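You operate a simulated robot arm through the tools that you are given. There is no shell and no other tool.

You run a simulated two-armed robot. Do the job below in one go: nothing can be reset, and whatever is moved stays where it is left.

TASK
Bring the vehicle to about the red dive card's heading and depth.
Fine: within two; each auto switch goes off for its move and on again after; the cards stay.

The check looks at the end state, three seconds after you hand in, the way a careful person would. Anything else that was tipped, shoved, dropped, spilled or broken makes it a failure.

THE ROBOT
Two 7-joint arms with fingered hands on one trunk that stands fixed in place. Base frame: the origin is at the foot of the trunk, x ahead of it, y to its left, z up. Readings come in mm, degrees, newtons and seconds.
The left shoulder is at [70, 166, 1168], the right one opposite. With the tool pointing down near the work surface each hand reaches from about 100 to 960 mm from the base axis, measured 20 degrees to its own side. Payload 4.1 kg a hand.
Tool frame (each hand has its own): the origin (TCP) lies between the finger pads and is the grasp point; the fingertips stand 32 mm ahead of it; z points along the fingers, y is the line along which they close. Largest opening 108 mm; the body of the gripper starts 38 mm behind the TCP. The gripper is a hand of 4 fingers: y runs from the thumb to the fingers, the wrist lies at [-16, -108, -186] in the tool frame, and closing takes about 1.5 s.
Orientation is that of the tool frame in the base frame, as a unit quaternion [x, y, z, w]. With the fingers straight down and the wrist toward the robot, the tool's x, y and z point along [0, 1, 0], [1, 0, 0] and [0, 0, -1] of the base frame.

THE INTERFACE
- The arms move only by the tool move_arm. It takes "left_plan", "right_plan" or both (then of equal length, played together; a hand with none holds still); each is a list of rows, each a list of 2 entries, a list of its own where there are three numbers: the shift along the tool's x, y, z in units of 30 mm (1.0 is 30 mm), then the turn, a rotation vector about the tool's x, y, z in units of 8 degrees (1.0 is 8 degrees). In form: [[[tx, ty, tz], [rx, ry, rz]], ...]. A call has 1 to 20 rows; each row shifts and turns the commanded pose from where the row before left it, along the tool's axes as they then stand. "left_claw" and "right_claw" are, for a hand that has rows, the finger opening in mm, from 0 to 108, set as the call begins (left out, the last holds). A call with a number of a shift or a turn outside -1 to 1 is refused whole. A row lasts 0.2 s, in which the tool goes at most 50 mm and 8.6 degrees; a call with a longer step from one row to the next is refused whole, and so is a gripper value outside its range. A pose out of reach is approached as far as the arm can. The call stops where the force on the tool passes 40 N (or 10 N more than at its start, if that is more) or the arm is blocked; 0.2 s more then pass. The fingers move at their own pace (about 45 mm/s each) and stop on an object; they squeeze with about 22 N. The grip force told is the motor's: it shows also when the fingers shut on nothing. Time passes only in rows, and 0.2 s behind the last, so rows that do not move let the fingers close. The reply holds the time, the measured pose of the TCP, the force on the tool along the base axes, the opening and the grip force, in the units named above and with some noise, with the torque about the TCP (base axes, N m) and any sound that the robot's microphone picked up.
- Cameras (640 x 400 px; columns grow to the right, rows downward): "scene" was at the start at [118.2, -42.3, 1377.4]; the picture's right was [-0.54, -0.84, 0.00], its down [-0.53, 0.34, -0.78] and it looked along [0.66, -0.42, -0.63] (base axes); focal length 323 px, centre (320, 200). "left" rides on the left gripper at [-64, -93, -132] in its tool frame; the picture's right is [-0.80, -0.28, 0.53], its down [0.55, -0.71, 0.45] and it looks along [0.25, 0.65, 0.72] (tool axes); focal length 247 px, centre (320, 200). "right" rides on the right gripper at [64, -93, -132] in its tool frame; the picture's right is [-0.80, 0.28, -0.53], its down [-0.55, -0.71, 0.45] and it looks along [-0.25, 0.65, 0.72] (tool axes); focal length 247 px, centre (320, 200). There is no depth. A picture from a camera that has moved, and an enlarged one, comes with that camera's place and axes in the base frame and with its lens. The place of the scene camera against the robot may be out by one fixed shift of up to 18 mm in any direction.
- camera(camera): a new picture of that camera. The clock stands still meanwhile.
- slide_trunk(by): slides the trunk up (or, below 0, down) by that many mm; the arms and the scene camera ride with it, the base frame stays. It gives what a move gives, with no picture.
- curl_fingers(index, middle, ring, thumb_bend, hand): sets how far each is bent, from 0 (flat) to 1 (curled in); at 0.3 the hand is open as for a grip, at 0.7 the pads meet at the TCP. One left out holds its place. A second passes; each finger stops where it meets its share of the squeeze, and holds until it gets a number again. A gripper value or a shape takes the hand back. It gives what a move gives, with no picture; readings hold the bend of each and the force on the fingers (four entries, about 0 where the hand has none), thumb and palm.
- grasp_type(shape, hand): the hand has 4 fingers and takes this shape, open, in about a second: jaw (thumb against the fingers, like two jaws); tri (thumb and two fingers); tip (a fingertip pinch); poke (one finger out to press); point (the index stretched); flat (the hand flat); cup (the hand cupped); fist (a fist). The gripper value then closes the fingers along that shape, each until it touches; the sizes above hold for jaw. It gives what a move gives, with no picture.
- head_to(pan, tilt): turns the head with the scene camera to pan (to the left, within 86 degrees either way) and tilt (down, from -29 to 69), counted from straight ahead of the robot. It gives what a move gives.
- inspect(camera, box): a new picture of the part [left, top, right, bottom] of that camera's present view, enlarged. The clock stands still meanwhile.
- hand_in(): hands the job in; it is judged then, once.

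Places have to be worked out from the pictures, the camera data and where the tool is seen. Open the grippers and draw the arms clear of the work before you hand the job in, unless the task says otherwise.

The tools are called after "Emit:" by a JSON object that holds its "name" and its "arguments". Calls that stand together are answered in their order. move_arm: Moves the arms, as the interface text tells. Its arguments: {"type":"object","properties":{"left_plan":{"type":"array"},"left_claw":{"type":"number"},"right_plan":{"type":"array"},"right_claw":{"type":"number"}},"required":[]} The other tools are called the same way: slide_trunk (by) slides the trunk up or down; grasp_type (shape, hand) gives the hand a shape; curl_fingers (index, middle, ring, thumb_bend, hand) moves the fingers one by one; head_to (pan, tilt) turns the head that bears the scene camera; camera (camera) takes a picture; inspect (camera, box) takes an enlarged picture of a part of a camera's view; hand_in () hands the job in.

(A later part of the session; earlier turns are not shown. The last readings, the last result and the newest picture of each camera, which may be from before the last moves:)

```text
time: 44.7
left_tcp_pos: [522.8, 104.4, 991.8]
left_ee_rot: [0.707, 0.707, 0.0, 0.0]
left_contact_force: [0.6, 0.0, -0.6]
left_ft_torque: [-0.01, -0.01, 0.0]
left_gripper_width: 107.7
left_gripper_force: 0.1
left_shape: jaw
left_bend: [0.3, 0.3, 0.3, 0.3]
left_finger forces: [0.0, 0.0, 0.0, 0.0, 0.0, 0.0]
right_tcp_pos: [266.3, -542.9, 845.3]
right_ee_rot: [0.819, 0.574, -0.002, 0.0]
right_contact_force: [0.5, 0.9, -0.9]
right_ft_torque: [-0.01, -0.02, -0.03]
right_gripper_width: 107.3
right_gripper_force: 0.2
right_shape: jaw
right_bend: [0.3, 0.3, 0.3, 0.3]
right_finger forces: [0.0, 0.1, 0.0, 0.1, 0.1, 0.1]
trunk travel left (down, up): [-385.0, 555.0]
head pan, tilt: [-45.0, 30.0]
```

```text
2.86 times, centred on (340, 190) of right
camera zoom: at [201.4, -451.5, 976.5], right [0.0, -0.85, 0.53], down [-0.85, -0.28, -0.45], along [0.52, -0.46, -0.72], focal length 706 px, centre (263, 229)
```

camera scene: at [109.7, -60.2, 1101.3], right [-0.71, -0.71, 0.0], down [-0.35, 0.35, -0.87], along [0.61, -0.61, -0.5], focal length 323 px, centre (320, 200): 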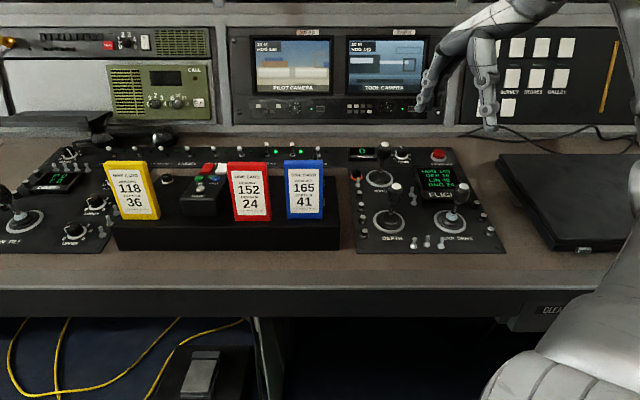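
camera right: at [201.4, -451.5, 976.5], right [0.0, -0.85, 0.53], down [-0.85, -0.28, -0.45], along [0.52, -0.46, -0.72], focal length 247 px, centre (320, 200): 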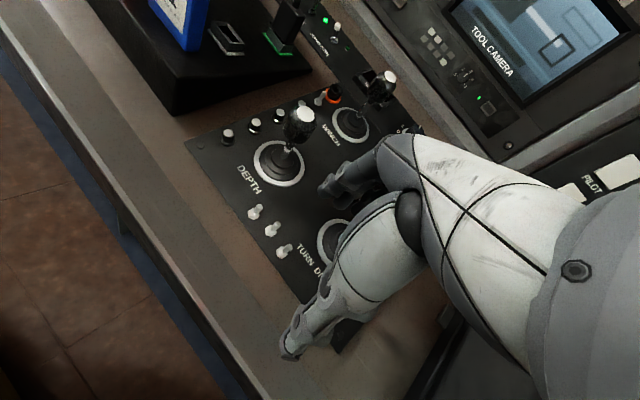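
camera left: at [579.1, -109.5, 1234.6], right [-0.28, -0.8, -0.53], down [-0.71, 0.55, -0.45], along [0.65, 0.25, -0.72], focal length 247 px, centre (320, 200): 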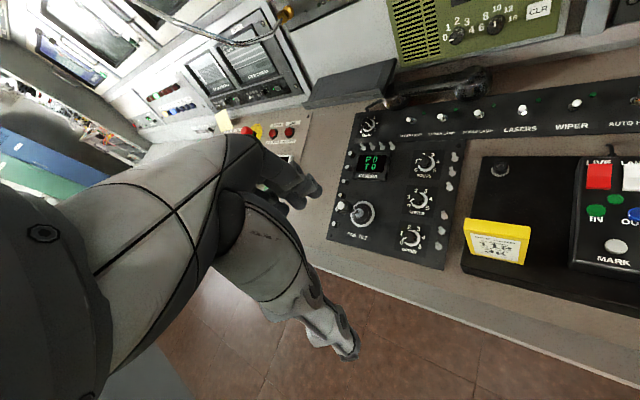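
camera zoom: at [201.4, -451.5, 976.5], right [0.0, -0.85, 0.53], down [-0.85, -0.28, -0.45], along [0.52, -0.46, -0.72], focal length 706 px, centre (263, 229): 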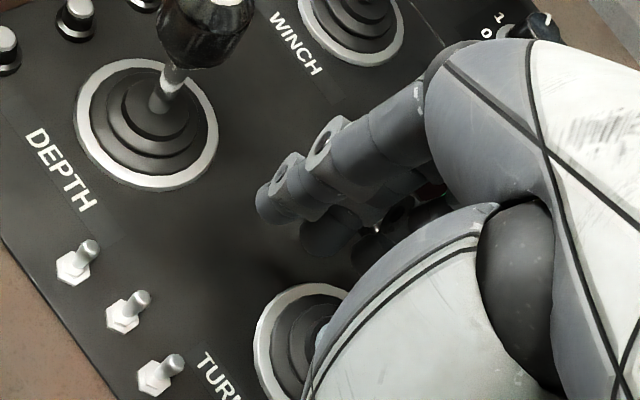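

The ring finger is level with the knob and only 1–2 mm from it. I push 8 mm further right in two steps and read the heading.

Emit:
{"name": "move_arm", "arguments": {"right_plan": [[[-0.12, -0.057, 0], [0, 0, 0]], [[-0.12, -0.057, 0], [0, 0, 0]]]}}

Emit:
{"name": "inspect", "arguments": {"camera": "scene", "box": [240, 20, 520, 260]}}

Emit:
{"name": "inspect", "arguments": {"camera": "scene", "box": [400, 150, 500, 240]}}

```text
time: 45.3
left_tcp_pos: [521.1, 104.4, 991.5]
left_ee_rot: [0.707, 0.707, 0.0, 0.001]
left_contact_force: [-0.2, 0.4, -0.1]
left_ft_torque: [-0.02, -0.01, -0.04]
left_gripper_width: 107.5
left_gripper_force: 0.0
left_shape: jaw
left_bend: [0.3, 0.3, 0.3, 0.3]
left_finger forces: [0.0, 0.0, 0.1, 0.0, 0.1, 0.0]
right_tcp_pos: [259.8, -549.8, 845.9]
right_ee_rot: [0.819, 0.574, 0.0, -0.001]
right_contact_force: [-0.7, 1.4, 0.4]
right_ft_torque: [0.02, 0.03, 0.03]
right_gripper_width: 107.7
right_gripper_force: 0.1
right_shape: jaw
right_bend: [0.3, 0.3, 0.3, 0.3]
right_finger forces: [0.1, 0.0, 0.5, 0.0, 0.1, 0.0]
trunk travel left (down, up): [-385.0, 555.0]
head pan, tilt: [-45.0, 30.0]
```

```text
1.67 times, centred on (380, 140) of scene
camera zoom: at [109.7, -60.1, 1101.4], right [-0.71, -0.71, 0.0], down [-0.35, 0.35, -0.87], along [0.61, -0.61, -0.5], focal length 538 px, centre (220, 300)
```

zoom: 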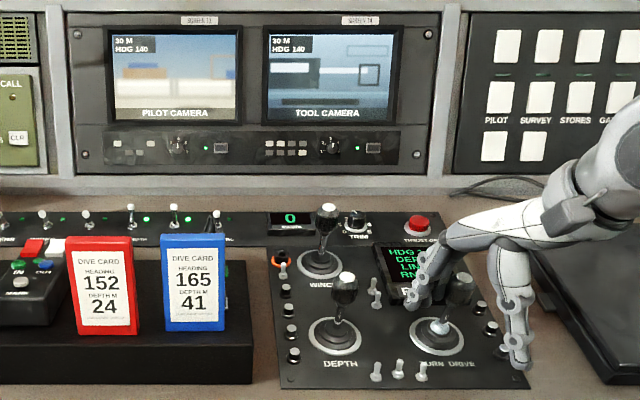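

```text
4.44 times, centred on (450, 195) of scene
camera zoom: at [109.7, -60.1, 1101.4], right [-0.71, -0.71, 0.0], down [-0.35, 0.35, -0.87], along [0.61, -0.61, -0.5], focal length 1434 px, centre (-258, 222)
```

zoom: 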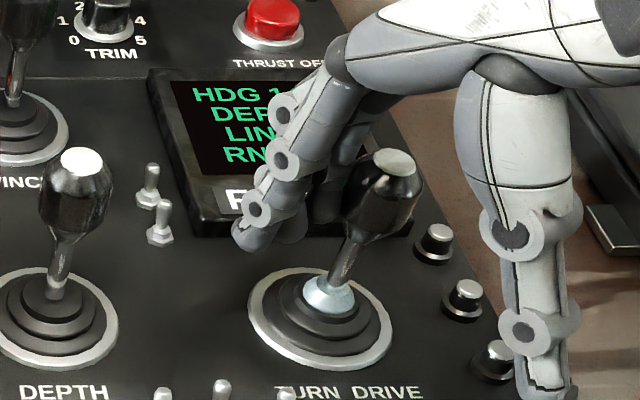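

The stick has begun to lean right (about 5 mm at the knob, 1.5 N), heading still 140. I push another 8 mm.

Emit:
{"name": "move_arm", "arguments": {"right_plan": [[[-0.12, -0.057, 0], [0, 0, 0]], [[-0.12, -0.057, 0], [0, 0, 0]]]}}

Emit:
{"name": "inspect", "arguments": {"camera": "scene", "box": [240, 20, 520, 260]}}

```text
time: 45.9
left_tcp_pos: [522.0, 104.4, 991.9]
left_ee_rot: [0.707, 0.707, 0.0, 0.0]
left_contact_force: [0.1, 0.0, -0.6]
left_ft_torque: [0.02, 0.03, 0.01]
left_gripper_width: 108.0
left_gripper_force: 0.0
left_shape: jaw
left_bend: [0.3, 0.3, 0.3, 0.3]
left_finger forces: [0.1, 0.0, 0.0, 0.1, 0.0, 0.0]
right_tcp_pos: [253.7, -554.0, 846.7]
right_ee_rot: [0.819, 0.574, 0.0, -0.001]
right_contact_force: [1.1, 1.6, -0.4]
right_ft_torque: [-0.01, -0.03, 0.1]
right_gripper_width: 107.9
right_gripper_force: 0.0
right_shape: jaw
right_bend: [0.3, 0.3, 0.3, 0.3]
right_finger forces: [0.0, 0.1, 1.0, 0.0, 0.0, 0.1]
trunk travel left (down, up): [-385.0, 555.0]
head pan, tilt: [-45.0, 30.0]
```

```text
1.67 times, centred on (380, 140) of scene
camera zoom: at [109.7, -60.1, 1101.3], right [-0.71, -0.71, 0.0], down [-0.35, 0.35, -0.87], along [0.61, -0.61, -0.5], focal length 538 px, centre (220, 300)
```

zoom: 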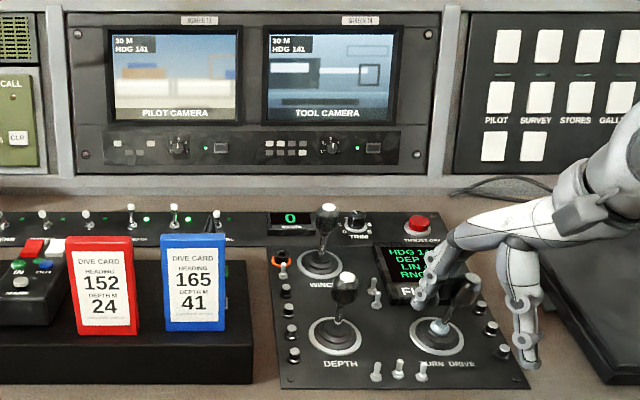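

Heading reads 141: pushing right turns it up as wanted. I hold the stick here for a short moment to learn the rate.

Emit:
{"name": "move_arm", "arguments": {"right_plan": [[[0, 0, 0], [0, 0, 0]], [[0, 0, 0], [0, 0, 0]], [[0, 0, 0], [0, 0, 0]]]}}

Emit:
{"name": "inspect", "arguments": {"camera": "scene", "box": [240, 20, 520, 260]}}

Emit:
{"name": "inspect", "arguments": {"camera": "scene", "box": [240, 30, 440, 80]}}

```text
time: 46.7
left_tcp_pos: [521.8, 105.3, 992.0]
left_ee_rot: [0.706, 0.708, 0.001, 0.0]
left_contact_force: [-0.1, 0.7, -0.9]
left_ft_torque: [-0.01, -0.01, 0.0]
left_gripper_width: 107.6
left_gripper_force: 0.1
left_shape: jaw
left_bend: [0.3, 0.3, 0.3, 0.3]
left_finger forces: [0.0, 0.0, 0.0, 0.0, 0.1, 0.0]
right_tcp_pos: [255.8, -554.8, 846.2]
right_ee_rot: [0.819, 0.574, -0.001, -0.002]
right_contact_force: [1.0, 1.4, 0.2]
right_ft_torque: [0.01, 0.0, 0.07]
right_gripper_width: 107.8
right_gripper_force: 0.0
right_shape: jaw
right_bend: [0.3, 0.3, 0.3, 0.3]
right_finger forces: [0.1, 0.0, 1.0, 0.0, 0.1, 0.0]
trunk travel left (down, up): [-385.0, 555.0]
head pan, tilt: [-45.0, 30.0]
```

```text
1.67 times, centred on (380, 140) of scene
camera zoom: at [109.8, -60.1, 1101.3], right [-0.71, -0.71, 0.0], down [-0.35, 0.35, -0.87], along [0.61, -0.61, -0.5], focal length 538 px, centre (220, 300)
```

zoom: 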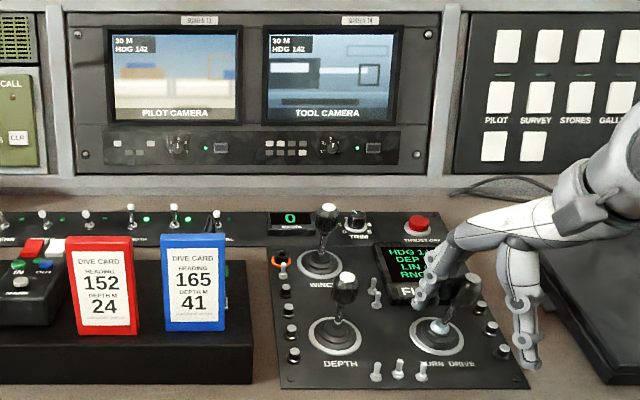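

```text
3.20 times, centred on (340, 55) of scene
camera zoom: at [109.8, -60.1, 1101.3], right [-0.71, -0.71, 0.0], down [-0.35, 0.35, -0.87], along [0.61, -0.61, -0.5], focal length 1032 px, centre (256, 664)
```

zoom: 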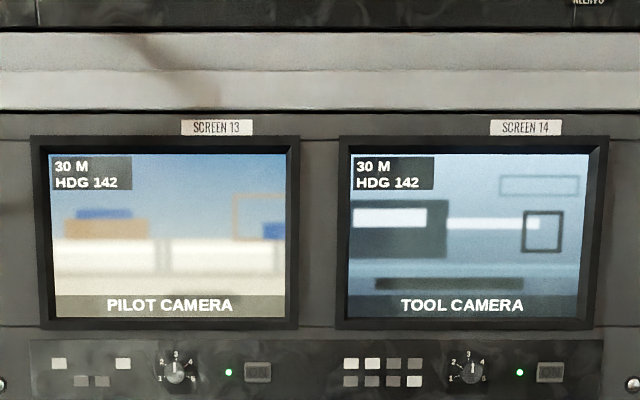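

Heading 142, rising at roughly 1.5° per second with this deflection. I hold for about 2 s more and read again.

Emit:
{"name": "move_arm", "arguments": {"right_plan": [[[0, 0, 0], [0, 0, 0]], [[0, 0, 0], [0, 0, 0]], [[0, 0, 0], [0, 0, 0]], [[0, 0, 0], [0, 0, 0]], [[0, 0, 0], [0, 0, 0]], [[0, 0, 0], [0, 0, 0]], [[0, 0, 0], [0, 0, 0]], [[0, 0, 0], [0, 0, 0]], [[0, 0, 0], [0, 0, 0]]]}}

Emit:
{"name": "inspect", "arguments": {"camera": "scene", "box": [240, 30, 440, 80]}}

```text
time: 48.7
left_tcp_pos: [522.2, 104.8, 992.6]
left_ee_rot: [0.707, 0.707, 0.0, 0.0]
left_contact_force: [0.0, 0.0, -0.3]
left_ft_torque: [0.03, -0.04, -0.02]
left_gripper_width: 107.7
left_gripper_force: 0.2
left_shape: jaw
left_bend: [0.3, 0.3, 0.3, 0.3]
left_finger forces: [0.0, 0.0, 0.1, 0.0, 0.1, 0.1]
right_tcp_pos: [254.1, -556.2, 845.4]
right_ee_rot: [0.818, 0.575, -0.001, -0.001]
right_contact_force: [1.2, 1.6, -0.1]
right_ft_torque: [-0.02, -0.04, 0.05]
right_gripper_width: 107.8
right_gripper_force: 0.0
right_shape: jaw
right_bend: [0.3, 0.3, 0.3, 0.3]
right_finger forces: [0.1, 0.0, 1.0, 0.0, 0.0, 0.1]
trunk travel left (down, up): [-385.0, 555.0]
head pan, tilt: [-45.0, 30.0]
```

```text
3.20 times, centred on (340, 55) of scene
camera zoom: at [109.8, -60.1, 1101.3], right [-0.71, -0.71, 0.0], down [-0.35, 0.35, -0.87], along [0.61, -0.61, -0.5], focal length 1032 px, centre (256, 664)
```

zoom: 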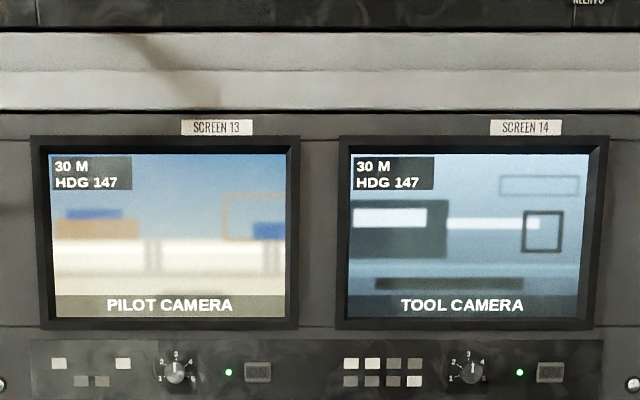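

Heading 147, so about 2.5° per second. I hold 1.2 s more and read again before releasing.

Emit:
{"name": "move_arm", "arguments": {"right_plan": [[[0, 0, 0], [0, 0, 0]], [[0, 0, 0], [0, 0, 0]], [[0, 0, 0], [0, 0, 0]], [[0, 0, 0], [0, 0, 0]], [[0, 0, 0], [0, 0, 0]]]}}

Emit:
{"name": "inspect", "arguments": {"camera": "scene", "box": [240, 30, 440, 80]}}

```text
time: 49.9
left_tcp_pos: [522.0, 103.9, 991.4]
left_ee_rot: [0.707, 0.707, 0.0, 0.0]
left_contact_force: [0.4, 0.0, -1.4]
left_ft_torque: [0.0, 0.03, -0.01]
left_gripper_width: 107.5
left_gripper_force: 0.0
left_shape: jaw
left_bend: [0.3, 0.3, 0.3, 0.3]
left_finger forces: [0.0, 0.1, 0.0, 0.1, 0.0, 0.0]
right_tcp_pos: [255.0, -554.5, 846.3]
right_ee_rot: [0.818, 0.575, 0.0, -0.001]
right_contact_force: [0.4, 1.2, 0.3]
right_ft_torque: [-0.03, -0.01, 0.08]
right_gripper_width: 107.4
right_gripper_force: 0.1
right_shape: jaw
right_bend: [0.3, 0.3, 0.3, 0.3]
right_finger forces: [0.0, 0.1, 1.1, 0.1, 0.0, 0.1]
trunk travel left (down, up): [-385.0, 555.0]
head pan, tilt: [-45.0, 30.0]
```

```text
3.20 times, centred on (340, 55) of scene
camera zoom: at [109.8, -60.1, 1101.3], right [-0.71, -0.71, 0.0], down [-0.35, 0.35, -0.87], along [0.61, -0.61, -0.5], focal length 1032 px, centre (256, 664)
```

zoom: 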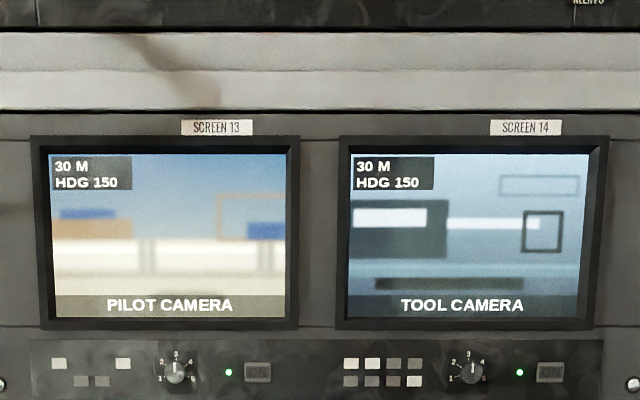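

Heading 150; with the release taking a moment and some coast I let go of the stick now by drawing back to the left.

Emit:
{"name": "move_arm", "arguments": {"right_plan": [[[0.3, 0.14, 0], [0, 0, 0]], [[0.3, 0.14, 0], [0, 0, 0]], [[0.3, 0.14, 0], [0, 0, 0]]]}}

Emit:
{"name": "inspect", "arguments": {"camera": "scene", "box": [240, 30, 440, 80]}}

Emit:
{"name": "inspect", "arguments": {"camera": "scene", "box": [340, 130, 520, 260]}}

```text
time: 50.7
left_tcp_pos: [522.5, 104.3, 992.0]
left_ee_rot: [0.707, 0.707, 0.001, 0.0]
left_contact_force: [0.1, -0.1, 0.3]
left_ft_torque: [-0.03, 0.01, -0.01]
left_gripper_width: 107.5
left_gripper_force: 0.1
left_shape: jaw
left_bend: [0.3, 0.3, 0.3, 0.3]
left_finger forces: [0.0, 0.0, 0.0, 0.0, 0.0, 0.1]
right_tcp_pos: [275.9, -533.4, 845.6]
right_ee_rot: [0.819, 0.574, -0.001, 0.0]
right_contact_force: [0.5, 0.6, 0.8]
right_ft_torque: [0.03, 0.0, 0.0]
right_gripper_width: 107.6
right_gripper_force: 0.1
right_shape: jaw
right_bend: [0.3, 0.3, 0.3, 0.3]
right_finger forces: [0.0, 0.0, 0.0, 0.1, 0.0, 0.1]
trunk travel left (down, up): [-385.0, 555.0]
head pan, tilt: [-45.0, 30.0]
```

```text
3.20 times, centred on (340, 55) of scene
camera zoom: at [109.9, -60.2, 1101.3], right [-0.71, -0.71, 0.0], down [-0.35, 0.35, -0.87], along [0.61, -0.61, -0.5], focal length 1032 px, centre (256, 664)
```

zoom: 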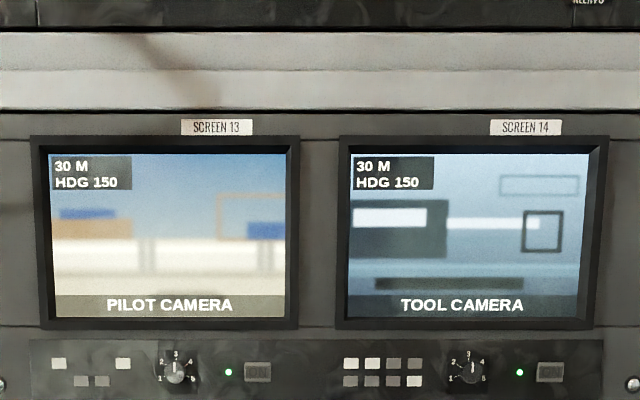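

```text
3.08 times, centred on (430, 195) of scene
camera zoom: at [109.9, -60.2, 1101.3], right [-0.71, -0.71, 0.0], down [-0.35, 0.35, -0.87], along [0.61, -0.61, -0.5], focal length 993 px, centre (-18, 215)
```

zoom: 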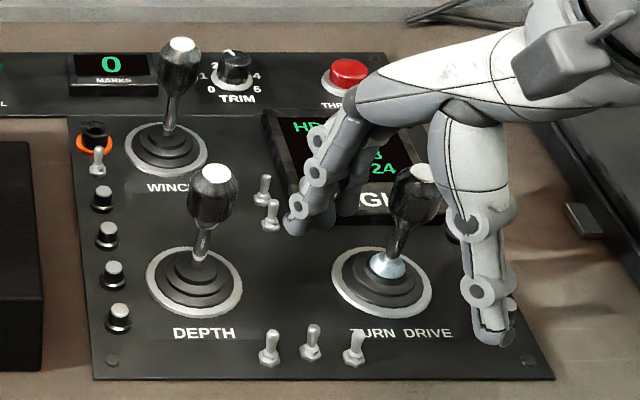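

The stick sprang back at once and heading holds at 150 with no coast. I give one short measured push (about 0.6–0.7 s) to add roughly 2°, then withdraw in the same call.

Emit:
{"name": "move_arm", "arguments": {"right_plan": [[[-0.3, -0.14, 0], [0, 0, 0]], [[-0.3, -0.14, 0], [0, 0, 0]], [[-0.3, -0.14, 0], [0, 0, 0]], [[0, 0, 0], [0, 0, 0]], [[0, 0, 0], [0, 0, 0]], [[0, 0, 0], [0, 0, 0]], [[0.3, 0.14, 0], [0, 0, 0]], [[0.3, 0.14, 0], [0, 0, 0]], [[0.3, 0.14, 0], [0, 0, 0]], [[0, 0, 0], [0, 0, 0]]]}}

Emit:
{"name": "inspect", "arguments": {"camera": "scene", "box": [240, 30, 440, 80]}}

Emit:
{"name": "inspect", "arguments": {"camera": "scene", "box": [340, 130, 520, 260]}}

```text
time: 52.9
left_tcp_pos: [521.9, 103.5, 991.9]
left_ee_rot: [0.707, 0.707, 0.0, 0.0]
left_contact_force: [-0.5, -0.4, -0.6]
left_ft_torque: [0.02, -0.01, -0.02]
left_gripper_width: 107.7
left_gripper_force: 0.0
left_shape: jaw
left_bend: [0.3, 0.3, 0.3, 0.3]
left_finger forces: [0.0, 0.0, 0.0, 0.0, 0.0, 0.0]
right_tcp_pos: [274.6, -533.4, 844.6]
right_ee_rot: [0.819, 0.574, 0.0, 0.0]
right_contact_force: [-0.4, -0.1, 0.0]
right_ft_torque: [-0.03, 0.02, -0.01]
right_gripper_width: 107.9
right_gripper_force: 0.1
right_shape: jaw
right_bend: [0.3, 0.3, 0.3, 0.3]
right_finger forces: [0.0, 0.0, 0.0, 0.1, 0.0, 0.0]
trunk travel left (down, up): [-385.0, 555.0]
head pan, tilt: [-45.0, 30.0]
```

```text
3.20 times, centred on (340, 55) of scene
camera zoom: at [109.6, -60.3, 1101.3], right [-0.71, -0.71, 0.0], down [-0.35, 0.35, -0.87], along [0.61, -0.61, -0.5], focal length 1032 px, centre (256, 664)
```

zoom: 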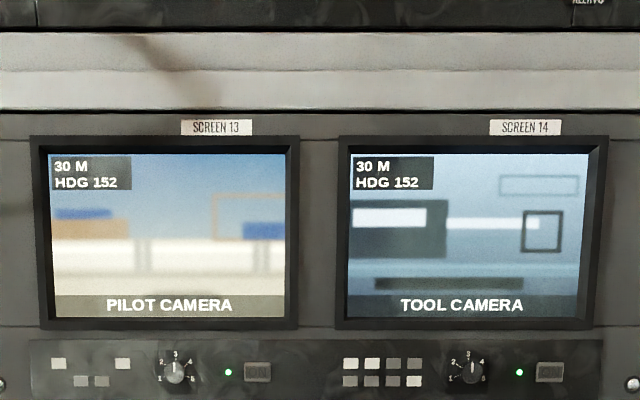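

```text
3.08 times, centred on (430, 195) of scene
camera zoom: at [109.6, -60.3, 1101.3], right [-0.71, -0.71, 0.0], down [-0.35, 0.35, -0.87], along [0.61, -0.61, -0.5], focal length 993 px, centre (-18, 215)
```

zoom: 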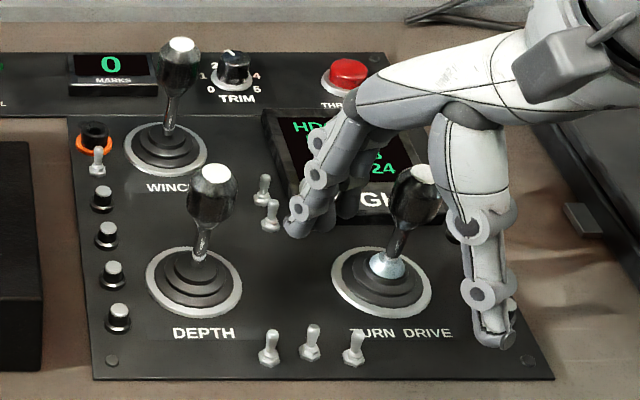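

Heading is 152 exactly and the stick is centred. I lift straight up and carry the hand back to the AUTO HEAD lever, this time on its operator side, to switch it on again.

Emit:
{"name": "move_arm", "arguments": {"right_plan": [[[0, 0, -0.86], [0, 0, 0]], [[0, 0, -0.86], [0, 0, 0]], [[0, 0, -0.86], [0, 0, 0]], [[0, 0, -0.86], [0, 0, 0]], [[0, 0, -0.86], [0, 0, 0]], [[0, 0, -0.86], [0, 0, 0]], [[0.685, 0.951, 0], [0, 0, 0]], [[0.685, 0.951, 0], [0, 0, 0]], [[0.685, 0.951, 0], [0, 0, 0]], [[0.685, 0.951, 0], [0, 0, 0]], [[0.685, 0.951, 0], [0, 0, 0]], [[0.685, 0.951, 0], [0, 0, 0]], [[0.685, 0.951, 0], [0, 0, 0]], [[0.685, 0.951, 0], [0, 0, 0]], [[0.685, 0.951, 0], [0, 0, 0]], [[0.685, 0.951, 0], [0, 0, 0]], [[0.685, 0.951, 0], [0, 0, 0]], [[0.685, 0.951, 0], [0, 0, 0]], [[0, 0, 0], [0, 0, 0]]]}}

Emit:
{"name": "grasp_type", "arguments": {"hand": "right", "shape": "point"}}

Emit:
{"name": "inspect", "arguments": {"camera": "scene", "box": [200, 20, 400, 170]}}

Emit:
{"name": "camera", "arguments": {"camera": "right"}}

```text
time: 56.9
left_tcp_pos: [520.1, 103.7, 992.5]
left_ee_rot: [0.707, 0.707, 0.0, 0.001]
left_contact_force: [-0.6, -0.4, -0.3]
left_ft_torque: [0.02, -0.01, 0.01]
left_gripper_width: 107.5
left_gripper_force: 0.0
left_shape: jaw
left_bend: [0.3, 0.3, 0.3, 0.3]
left_finger forces: [0.0, 0.0, 0.1, 0.0, 0.1, 0.1]
right_tcp_pos: [681.9, -417.2, 1004.3]
right_ee_rot: [0.819, 0.574, 0.0, 0.0]
right_contact_force: [-0.2, 0.2, 0.6]
right_ft_torque: [-0.03, -0.07, -0.02]
right_gripper_width: 107.7
right_gripper_force: 0.0
right_shape: jaw
right_bend: [0.3, 0.3, 0.3, 0.3]
right_finger forces: [0.0, 0.1, 0.0, 0.0, 0.0, 0.1]
trunk travel left (down, up): [-385.0, 555.0]
head pan, tilt: [-45.0, 30.0]
```

```text
time: 57.8
left_tcp_pos: [522.0, 104.2, 991.9]
left_ee_rot: [0.707, 0.707, 0.0, 0.0]
left_contact_force: [0.0, -1.2, 0.9]
left_ft_torque: [-0.03, 0.02, -0.01]
left_gripper_width: 107.6
left_gripper_force: 0.0
left_shape: jaw
left_bend: [0.3, 0.3, 0.3, 0.3]
left_finger forces: [0.0, 0.0, 0.0, 0.0, 0.0, 0.0]
right_tcp_pos: [680.9, -417.8, 1002.5]
right_ee_rot: [0.819, 0.574, -0.001, 0.0]
right_contact_force: [0.5, 1.0, 0.6]
right_ft_torque: [0.02, -0.01, -0.03]
right_gripper_width: 103.8
right_gripper_force: 0.1
right_shape: point
right_bend: [0.19, 1.0, 1.0, 0.98]
right_finger forces: [0.1, 0.1, 0.1, 0.0, 0.0, 0.0]
trunk travel left (down, up): [-385.0, 555.0]
head pan, tilt: [-45.0, 30.0]
```

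```text
2.67 times, centred on (300, 95) of scene
camera zoom: at [109.8, -60.1, 1101.3], right [-0.71, -0.71, 0.0], down [-0.35, 0.35, -0.87], along [0.61, -0.61, -0.5], focal length 860 px, centre (373, 480)
```

zoom: 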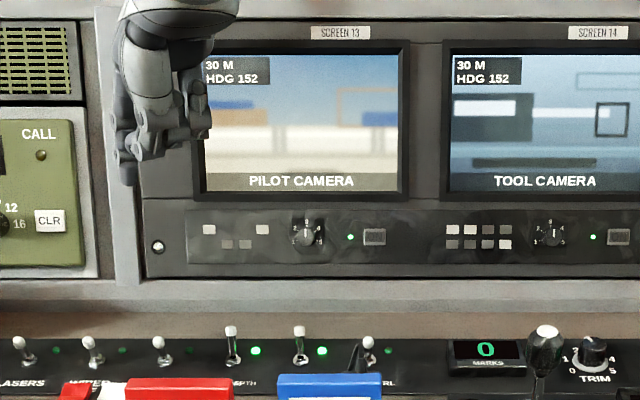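

```text
taken
camera right: at [618.7, -325.6, 1133.2], right [-0.01, -0.85, 0.53], down [-0.85, -0.28, -0.45], along [0.52, -0.46, -0.72], focal length 247 px, centre (320, 200)
```

right: 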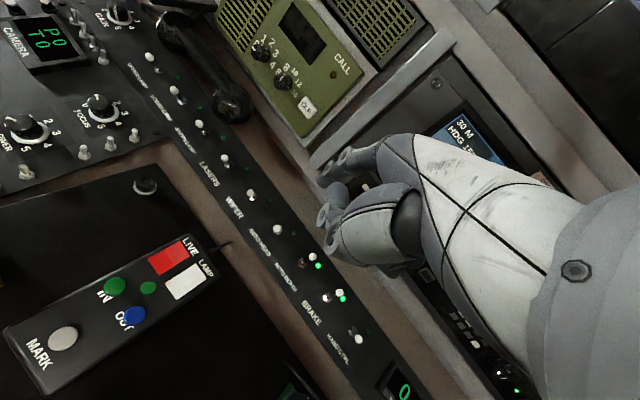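

Heading still 152. The fingertip is over the operator side of AUTO HEAD; I lower to just above the lever height and check alignment.

Emit:
{"name": "move_arm", "arguments": {"right_plan": [[[0, 0, 0.95], [0, 0, 0]], [[0, 0, 0.95], [0, 0, 0]], [[0, 0, 0.95], [0, 0, 0]], [[0, 0, 0.85], [0, 0, 0]], [[0, 0, 0], [0, 0, 0]]]}}

Emit:
{"name": "inspect", "arguments": {"camera": "scene", "box": [200, 80, 340, 200]}}

Emit:
{"name": "inspect", "arguments": {"camera": "right", "box": [220, 110, 380, 270]}}

```text
time: 59.0
left_tcp_pos: [521.3, 104.7, 991.8]
left_ee_rot: [0.707, 0.707, 0.0, 0.0]
left_contact_force: [0.6, 0.0, 0.0]
left_ft_torque: [0.0, -0.02, 0.03]
left_gripper_width: 107.5
left_gripper_force: 0.1
left_shape: jaw
left_bend: [0.3, 0.3, 0.3, 0.3]
left_finger forces: [0.1, 0.1, 0.1, 0.0, 0.1, 0.0]
right_tcp_pos: [682.0, -418.1, 889.9]
right_ee_rot: [0.819, 0.574, -0.001, 0.0]
right_contact_force: [0.0, 0.6, -0.7]
right_ft_torque: [0.0, -0.01, 0.01]
right_gripper_width: 103.7
right_gripper_force: 0.0
right_shape: point
right_bend: [0.19, 1.0, 1.0, 0.98]
right_finger forces: [0.0, 0.1, 0.0, 0.0, 0.0, 0.1]
trunk travel left (down, up): [-385.0, 555.0]
head pan, tilt: [-45.0, 30.0]
```

```text
3.33 times, centred on (270, 140) of scene
camera zoom: at [109.6, -60.1, 1101.4], right [-0.71, -0.71, 0.0], down [-0.35, 0.35, -0.87], along [0.61, -0.61, -0.5], focal length 1076 px, centre (487, 400)
```

zoom: 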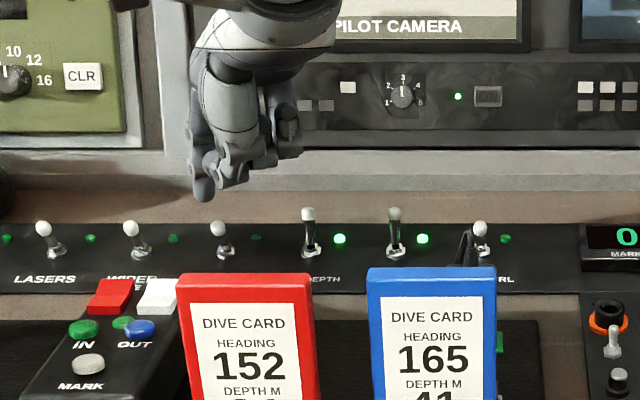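

```text
2.50 times, centred on (300, 190) of right
camera zoom: at [617.5, -325.7, 1021.7], right [-0.01, -0.85, 0.53], down [-0.85, -0.28, -0.45], along [0.52, -0.46, -0.72], focal length 617 px, centre (370, 225)
```

zoom: 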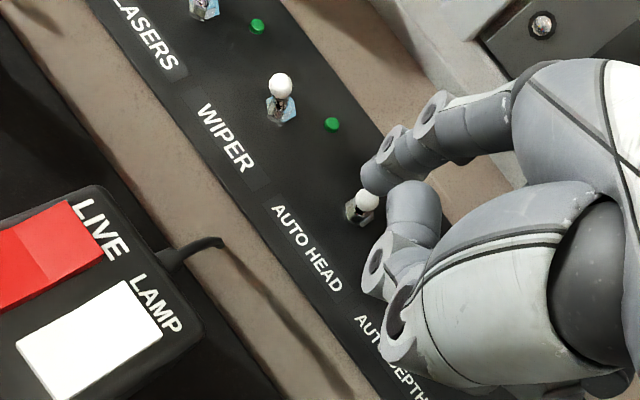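

The fingertip lines up with the lever (same row position) and stands about 10 mm on the operator side. I lower it 48 mm beside the lever.

Emit:
{"name": "move_arm", "arguments": {"right_plan": [[[0, 0, 0.4], [0, 0, 0]], [[0, 0, 0.4], [0, 0, 0]], [[0, 0, 0.4], [0, 0, 0]], [[0, 0, 0.4], [0, 0, 0]], [[0, 0, 0], [0, 0, 0]]]}}

Emit:
{"name": "inspect", "arguments": {"camera": "scene", "box": [200, 80, 340, 200]}}

Emit:
{"name": "inspect", "arguments": {"camera": "right", "box": [220, 110, 380, 270]}}

```text
time: 60.2
left_tcp_pos: [521.9, 104.1, 990.7]
left_ee_rot: [0.707, 0.708, 0.0, 0.0]
left_contact_force: [-0.1, 0.1, -0.1]
left_ft_torque: [0.03, 0.01, 0.0]
left_gripper_width: 107.4
left_gripper_force: 0.0
left_shape: jaw
left_bend: [0.3, 0.3, 0.3, 0.3]
left_finger forces: [0.0, 0.0, 0.0, 0.0, 0.0, 0.0]
right_tcp_pos: [681.2, -416.4, 840.7]
right_ee_rot: [0.819, 0.574, 0.0, -0.001]
right_contact_force: [0.3, 0.7, 0.6]
right_ft_torque: [0.0, 0.01, -0.03]
right_gripper_width: 103.7
right_gripper_force: 0.0
right_shape: point
right_bend: [0.19, 1.0, 1.0, 0.98]
right_finger forces: [0.0, 0.0, 0.0, 0.0, 0.0, 0.1]
trunk travel left (down, up): [-385.0, 555.0]
head pan, tilt: [-45.0, 30.0]
```

```text
3.33 times, centred on (270, 140) of scene
camera zoom: at [109.7, -60.1, 1101.3], right [-0.71, -0.71, 0.0], down [-0.35, 0.35, -0.87], along [0.61, -0.61, -0.5], focal length 1076 px, centre (487, 400)
```

zoom: 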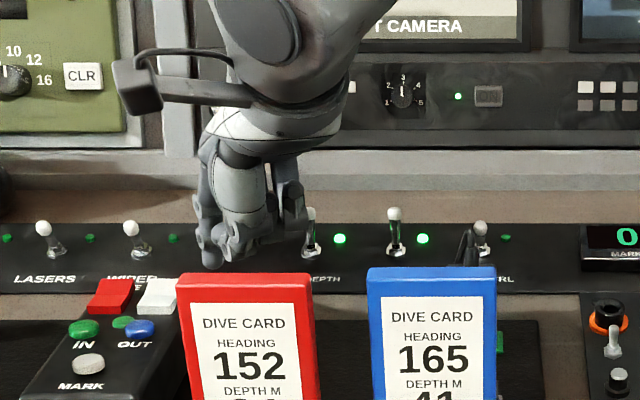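

```text
2.50 times, centred on (300, 190) of right
camera zoom: at [617.1, -324.8, 972.7], right [-0.01, -0.85, 0.53], down [-0.85, -0.28, -0.45], along [0.52, -0.46, -0.72], focal length 617 px, centre (370, 225)
```

zoom: 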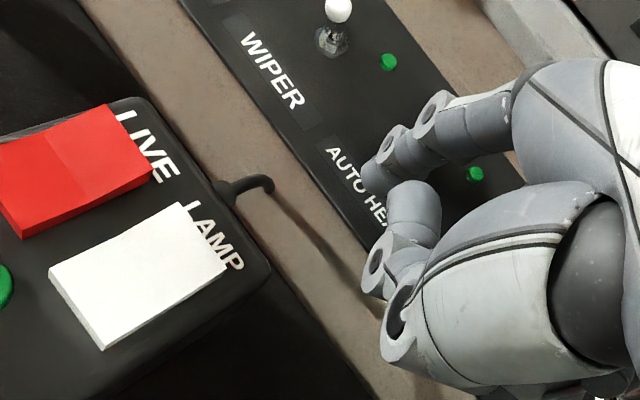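

The finger stands in front of the lever, and the dark AUTO HEAD lamp is visible in the wrist view. I push away from the operator by 24 mm in small steps to switch it on.

Emit:
{"name": "move_arm", "arguments": {"right_plan": [[[-0.085, 0.181, 0], [0, 0, 0]], [[-0.085, 0.181, 0], [0, 0, 0]], [[-0.085, 0.181, 0], [0, 0, 0]], [[-0.085, 0.181, 0], [0, 0, 0]], [[0, 0, 0], [0, 0, 0]]]}}

Emit:
{"name": "inspect", "arguments": {"camera": "scene", "box": [200, 80, 340, 200]}}

Emit:
{"name": "inspect", "arguments": {"camera": "right", "box": [220, 110, 380, 270]}}

```text
time: 61.4
left_tcp_pos: [521.8, 104.0, 991.9]
left_ee_rot: [0.707, 0.707, 0.0, 0.0]
left_contact_force: [0.1, 0.6, 0.7]
left_ft_torque: [0.02, -0.03, 0.03]
left_gripper_width: 107.7
left_gripper_force: 0.1
left_shape: jaw
left_bend: [0.3, 0.3, 0.3, 0.3]
left_finger forces: [0.0, 0.1, 0.1, 0.0, 0.0, 0.1]
right_tcp_pos: [698.6, -434.0, 840.5]
right_ee_rot: [0.819, 0.574, 0.0, -0.001]
right_contact_force: [-0.1, -0.7, -0.2]
right_ft_torque: [-0.01, 0.01, 0.0]
right_gripper_width: 103.6
right_gripper_force: 0.0
right_shape: point
right_bend: [0.19, 1.0, 1.0, 0.98]
right_finger forces: [0.0, 0.0, 0.0, 0.1, 0.1, 0.0]
trunk travel left (down, up): [-385.0, 555.0]
head pan, tilt: [-45.0, 30.0]
```

```text
3.33 times, centred on (270, 140) of scene
camera zoom: at [109.5, -59.9, 1101.4], right [-0.71, -0.71, 0.0], down [-0.35, 0.35, -0.87], along [0.61, -0.61, -0.5], focal length 1076 px, centre (487, 400)
```

zoom: 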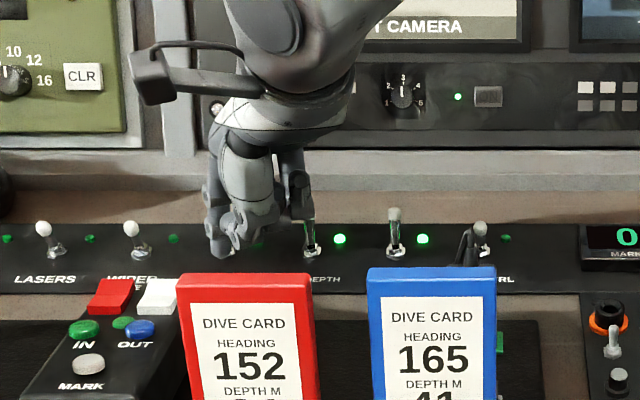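

```text
2.50 times, centred on (300, 190) of right
camera zoom: at [634.2, -342.3, 971.5], right [-0.01, -0.85, 0.53], down [-0.85, -0.28, -0.45], along [0.53, -0.46, -0.72], focal length 617 px, centre (370, 225)
```

zoom: 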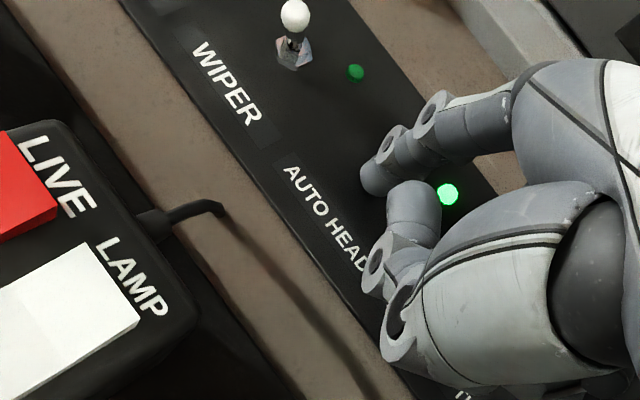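

The AUTO HEAD lamp is lit again. I back off, lift, and move one lever to the right to hover just behind the AUTO DEPTH lever.

Emit:
{"name": "move_arm", "arguments": {"right_plan": [[[0.085, -0.181, 0], [0, 0, 0]], [[0, 0, -1], [0, 0, 0]], [[0, 0, -1], [0, 0, 0]], [[0, 0, 0], [0, 0, 0]], [[-0.845, 0.109, 0], [0, 0, 0]], [[-0.845, 0.109, 0], [0, 0, 0]], [[-0.845, 0.109, 0], [0, 0, 0]], [[0, 0, 0], [0, 0, 0]]]}}

Emit:
{"name": "inspect", "arguments": {"camera": "scene", "box": [200, 20, 440, 200]}}

Emit:
{"name": "inspect", "arguments": {"camera": "right", "box": [180, 80, 400, 300]}}

```text
time: 63.2
left_tcp_pos: [521.2, 104.4, 991.4]
left_ee_rot: [0.707, 0.707, -0.001, 0.0]
left_contact_force: [-0.4, -0.7, 0.4]
left_ft_torque: [-0.02, 0.0, -0.02]
left_gripper_width: 107.7
left_gripper_force: 0.1
left_shape: jaw
left_bend: [0.3, 0.3, 0.3, 0.3]
left_finger forces: [0.0, 0.0, 0.1, 0.0, 0.1, 0.0]
right_tcp_pos: [677.4, -506.3, 902.5]
right_ee_rot: [0.819, 0.574, 0.0, -0.001]
right_contact_force: [-0.9, -0.2, 0.3]
right_ft_torque: [0.0, -0.02, 0.03]
right_gripper_width: 103.4
right_gripper_force: 0.1
right_shape: point
right_bend: [0.19, 1.0, 1.0, 0.98]
right_finger forces: [0.1, 0.0, 0.0, 0.1, 0.1, 0.0]
trunk travel left (down, up): [-385.0, 555.0]
head pan, tilt: [-45.0, 30.0]
```

```text
2.22 times, centred on (320, 110) of scene
camera zoom: at [110.0, -59.8, 1101.3], right [-0.71, -0.71, 0.0], down [-0.35, 0.35, -0.87], along [0.61, -0.61, -0.5], focal length 717 px, centre (320, 400)
```

zoom: 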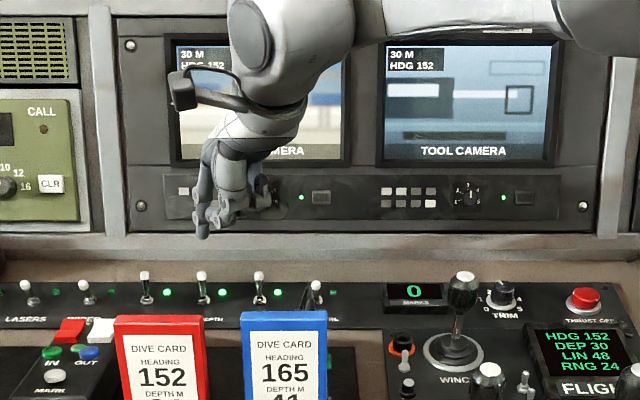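

```text
1.82 times, centred on (290, 190) of right
camera zoom: at [614.0, -413.1, 1032.7], right [-0.01, -0.85, 0.53], down [-0.85, -0.28, -0.45], along [0.53, -0.46, -0.72], focal length 449 px, centre (374, 218)
```

zoom: 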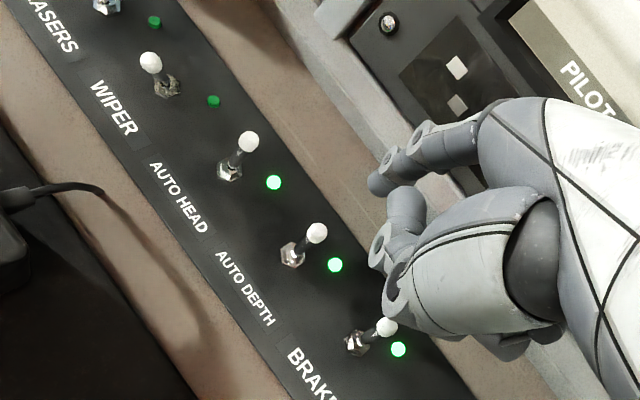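

Displays show HDG 152, DEP 30, LIN 48, RNG 24, and AUTO HEAD is on. The fingertip hangs just behind the AUTO DEPTH lever, so I lower it 60 mm.

Emit:
{"name": "move_arm", "arguments": {"right_plan": [[[0.03, 0, 0.5], [0, 0, 0]], [[0, 0, 0.5], [0, 0, 0]], [[0, 0, 0.5], [0, 0, 0]], [[0, 0, 0.48], [0, 0, 0]], [[0, 0, 0], [0, 0, 0]]]}}

Emit:
{"name": "inspect", "arguments": {"camera": "scene", "box": [220, 80, 360, 200]}}

Emit:
{"name": "inspect", "arguments": {"camera": "right", "box": [220, 110, 380, 270]}}

```text
time: 64.4
left_tcp_pos: [521.6, 105.4, 991.8]
left_ee_rot: [0.707, 0.707, 0.0, 0.0]
left_contact_force: [-0.2, -0.2, -0.2]
left_ft_torque: [-0.03, 0.02, 0.02]
left_gripper_width: 107.7
left_gripper_force: 0.1
left_shape: jaw
left_bend: [0.3, 0.3, 0.3, 0.3]
left_finger forces: [0.0, 0.0, 0.0, 0.1, 0.1, 0.0]
right_tcp_pos: [676.4, -503.4, 841.7]
right_ee_rot: [0.819, 0.574, 0.0, -0.001]
right_contact_force: [-1.2, 0.6, 2.6]
right_ft_torque: [-0.07, -0.19, 0.03]
right_gripper_width: 0.1
right_gripper_force: 0.1
right_shape: point
right_bend: [0.19, 1.0, 1.0, 0.98]
right_finger forces: [2.8, 0.0, 0.1, 0.0, 0.0, 0.0]
trunk travel left (down, up): [-385.0, 555.0]
head pan, tilt: [-45.0, 30.0]
```

```text
3.33 times, centred on (290, 140) of scene
camera zoom: at [109.4, -59.9, 1101.4], right [-0.71, -0.71, 0.0], down [-0.35, 0.35, -0.87], along [0.61, -0.61, -0.5], focal length 1076 px, centre (420, 400)
```

zoom: 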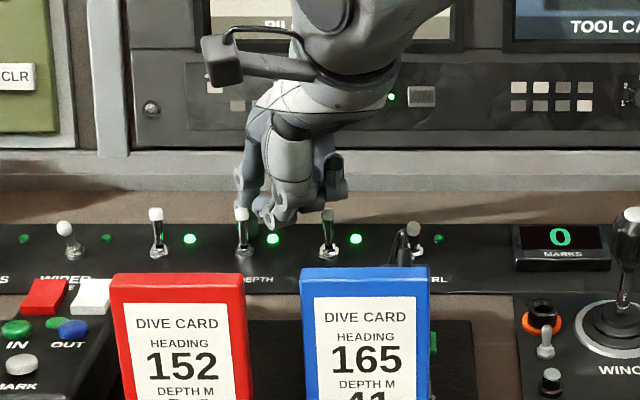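

```text
2.50 times, centred on (300, 190) of right
camera zoom: at [612.3, -410.7, 972.6], right [-0.01, -0.85, 0.53], down [-0.85, -0.28, -0.45], along [0.53, -0.46, -0.72], focal length 617 px, centre (370, 225)
```

zoom: 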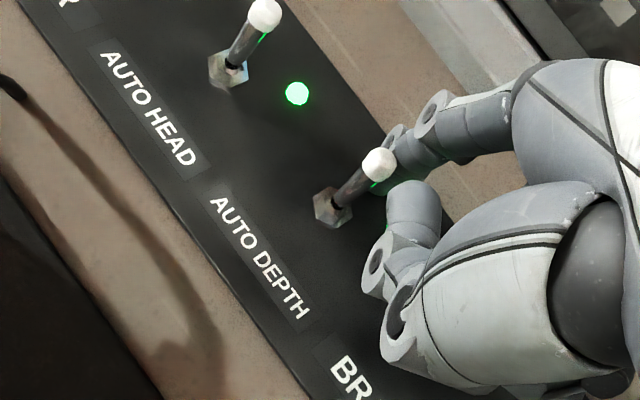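

A light 2.8 N upward contact shows the fingertip just touches the panel behind the lever. I raise it 3 mm and then pull toward the operator 24 mm to switch AUTO DEPTH off.

Emit:
{"name": "move_arm", "arguments": {"right_plan": [[[0, 0, -0.1], [0, 0, 0]], [[0.085, -0.181, 0], [0, 0, 0]], [[0.085, -0.181, 0], [0, 0, 0]], [[0.085, -0.181, 0], [0, 0, 0]], [[0.085, -0.181, 0], [0, 0, 0]], [[0, 0, 0], [0, 0, 0]]]}}

Emit:
{"name": "inspect", "arguments": {"camera": "scene", "box": [220, 80, 360, 200]}}

Emit:
{"name": "inspect", "arguments": {"camera": "right", "box": [220, 110, 380, 270]}}

```text
time: 65.8
left_tcp_pos: [522.1, 104.3, 992.2]
left_ee_rot: [0.707, 0.707, 0.0, 0.0]
left_contact_force: [0.5, 0.5, 0.5]
left_ft_torque: [0.0, 0.01, 0.0]
left_gripper_width: 107.6
left_gripper_force: 0.0
left_shape: jaw
left_bend: [0.3, 0.3, 0.3, 0.3]
left_finger forces: [0.1, 0.1, 0.0, 0.0, 0.1, 0.0]
right_tcp_pos: [660.9, -486.6, 842.7]
right_ee_rot: [0.819, 0.573, 0.0, -0.002]
right_contact_force: [2.3, -3.2, 1.0]
right_ft_torque: [-0.08, -0.05, -0.2]
right_gripper_width: 0.0
right_gripper_force: 0.1
right_shape: point
right_bend: [0.18, 1.0, 1.0, 0.98]
right_finger forces: [3.4, 0.1, 0.1, 0.1, 0.0, 0.0]
trunk travel left (down, up): [-385.0, 555.0]
head pan, tilt: [-45.0, 30.0]
```

```text
3.33 times, centred on (290, 140) of scene
camera zoom: at [110.2, -60.6, 1101.3], right [-0.71, -0.71, 0.0], down [-0.35, 0.35, -0.87], along [0.61, -0.61, -0.5], focal length 1076 px, centre (420, 400)
```

zoom: 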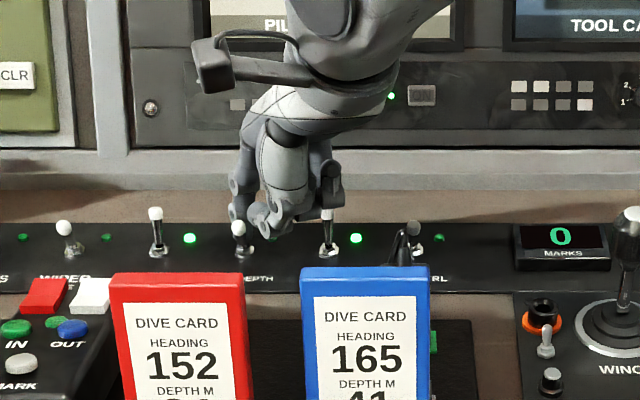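

```text
2.50 times, centred on (300, 190) of right
camera zoom: at [597.9, -395.3, 974.2], right [-0.01, -0.85, 0.53], down [-0.85, -0.28, -0.45], along [0.52, -0.46, -0.72], focal length 617 px, centre (370, 225)
```

zoom: 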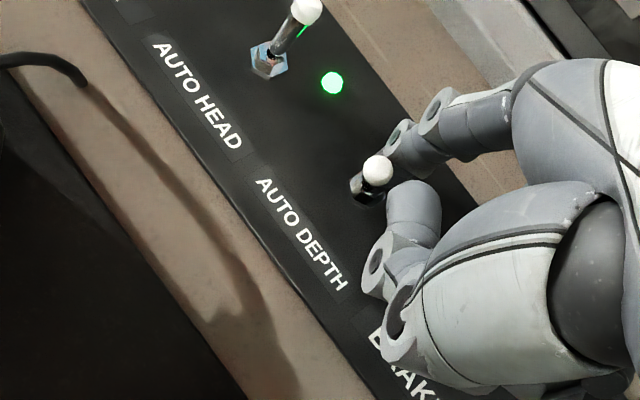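

AUTO DEPTH lever is down toward the operator. I back off, lift, and carry the hand over the DEPTH stick, checking lamp and depth on the way.

Emit:
{"name": "move_arm", "arguments": {"right_plan": [[[-0.085, 0.181, 0], [0, 0, 0]], [[0, 0, -0.9], [0, 0, 0]], [[0, 0, -0.9], [0, 0, 0]], [[0, 0, -0.9], [0, 0, 0]], [[0, 0, -0.9], [0, 0, 0]], [[0, 0, -0.9], [0, 0, 0]], [[0, 0, -0.9], [0, 0, 0]], [[-0.434, -0.95, 0], [0, 0, 0]], [[-0.434, -0.95, 0], [0, 0, 0]], [[-0.434, -0.95, 0], [0, 0, 0]], [[-0.434, -0.95, 0], [0, 0, 0]], [[-0.434, -0.95, 0], [0, 0, 0]], [[-0.434, -0.95, 0], [0, 0, 0]], [[-0.434, -0.95, 0], [0, 0, 0]], [[-0.434, -0.95, 0], [0, 0, 0]], [[-0.434, -0.95, 0], [0, 0, 0]], [[0, 0, 0], [0, 0, 0]]]}}

Emit:
{"name": "grasp_type", "arguments": {"hand": "right", "shape": "jaw"}}

Emit:
{"name": "camera", "arguments": {"camera": "scene"}}

Emit:
{"name": "inspect", "arguments": {"camera": "scene", "box": [200, 20, 500, 260]}}

```text
time: 69.4
left_tcp_pos: [522.4, 103.2, 990.9]
left_ee_rot: [0.707, 0.707, 0.0, -0.001]
left_contact_force: [-0.9, -0.3, -0.3]
left_ft_torque: [0.01, 0.02, -0.02]
left_gripper_width: 107.7
left_gripper_force: 0.0
left_shape: jaw
left_bend: [0.3, 0.3, 0.3, 0.3]
left_finger forces: [0.0, 0.0, 0.1, 0.0, 0.0, 0.0]
right_tcp_pos: [383.5, -515.5, 1006.4]
right_ee_rot: [0.818, 0.575, -0.001, -0.001]
right_contact_force: [-0.3, -0.6, 0.1]
right_ft_torque: [0.0, 0.0, 0.03]
right_gripper_width: 0.0
right_gripper_force: 0.1
right_shape: point
right_bend: [0.19, 1.0, 1.0, 0.98]
right_finger forces: [0.0, 0.1, 0.0, 0.1, 0.0, 0.0]
trunk travel left (down, up): [-385.0, 555.0]
head pan, tilt: [-45.0, 30.0]
```

```text
time: 70.3
left_tcp_pos: [522.1, 104.2, 991.4]
left_ee_rot: [0.707, 0.707, 0.001, 0.0]
left_contact_force: [0.0, 0.0, -0.6]
left_ft_torque: [-0.01, 0.03, 0.0]
left_gripper_width: 107.6
left_gripper_force: 0.1
left_shape: jaw
left_bend: [0.3, 0.3, 0.3, 0.3]
left_finger forces: [0.0, 0.1, 0.1, 0.0, 0.1, 0.1]
right_tcp_pos: [383.4, -515.6, 1006.5]
right_ee_rot: [0.818, 0.575, -0.001, -0.001]
right_contact_force: [0.4, 0.7, -0.4]
right_ft_torque: [-0.03, 0.02, -0.01]
right_gripper_width: 107.8
right_gripper_force: 0.0
right_shape: jaw
right_bend: [0.3, 0.3, 0.3, 0.3]
right_finger forces: [0.1, 0.0, 0.1, 0.0, 0.0, 0.1]
trunk travel left (down, up): [-385.0, 555.0]
head pan, tilt: [-45.0, 30.0]
```

```text
taken
camera scene: at [109.8, -60.2, 1101.3], right [-0.71, -0.71, 0.0], down [-0.35, 0.35, -0.87], along [0.61, -0.61, -0.5], focal length 323 px, centre (320, 200)
```

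scene: 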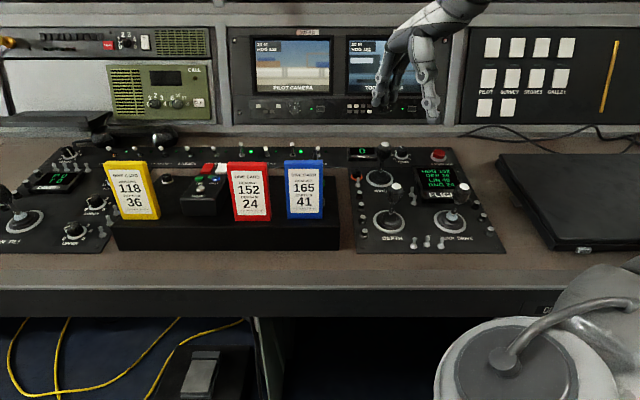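

```text
1.67 times, centred on (350, 140) of scene
camera zoom: at [109.8, -60.2, 1101.3], right [-0.71, -0.71, 0.0], down [-0.35, 0.35, -0.87], along [0.61, -0.61, -0.5], focal length 538 px, centre (270, 300)
```

zoom: 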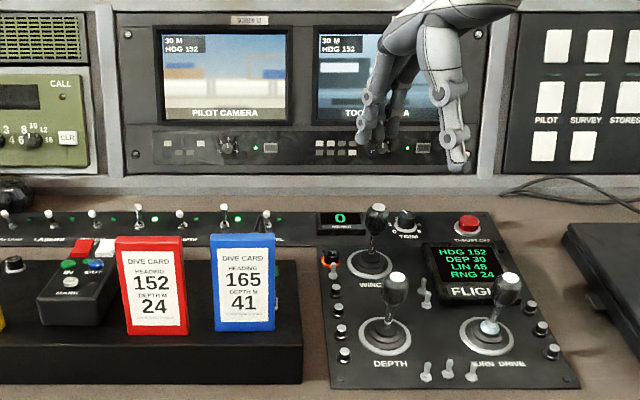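

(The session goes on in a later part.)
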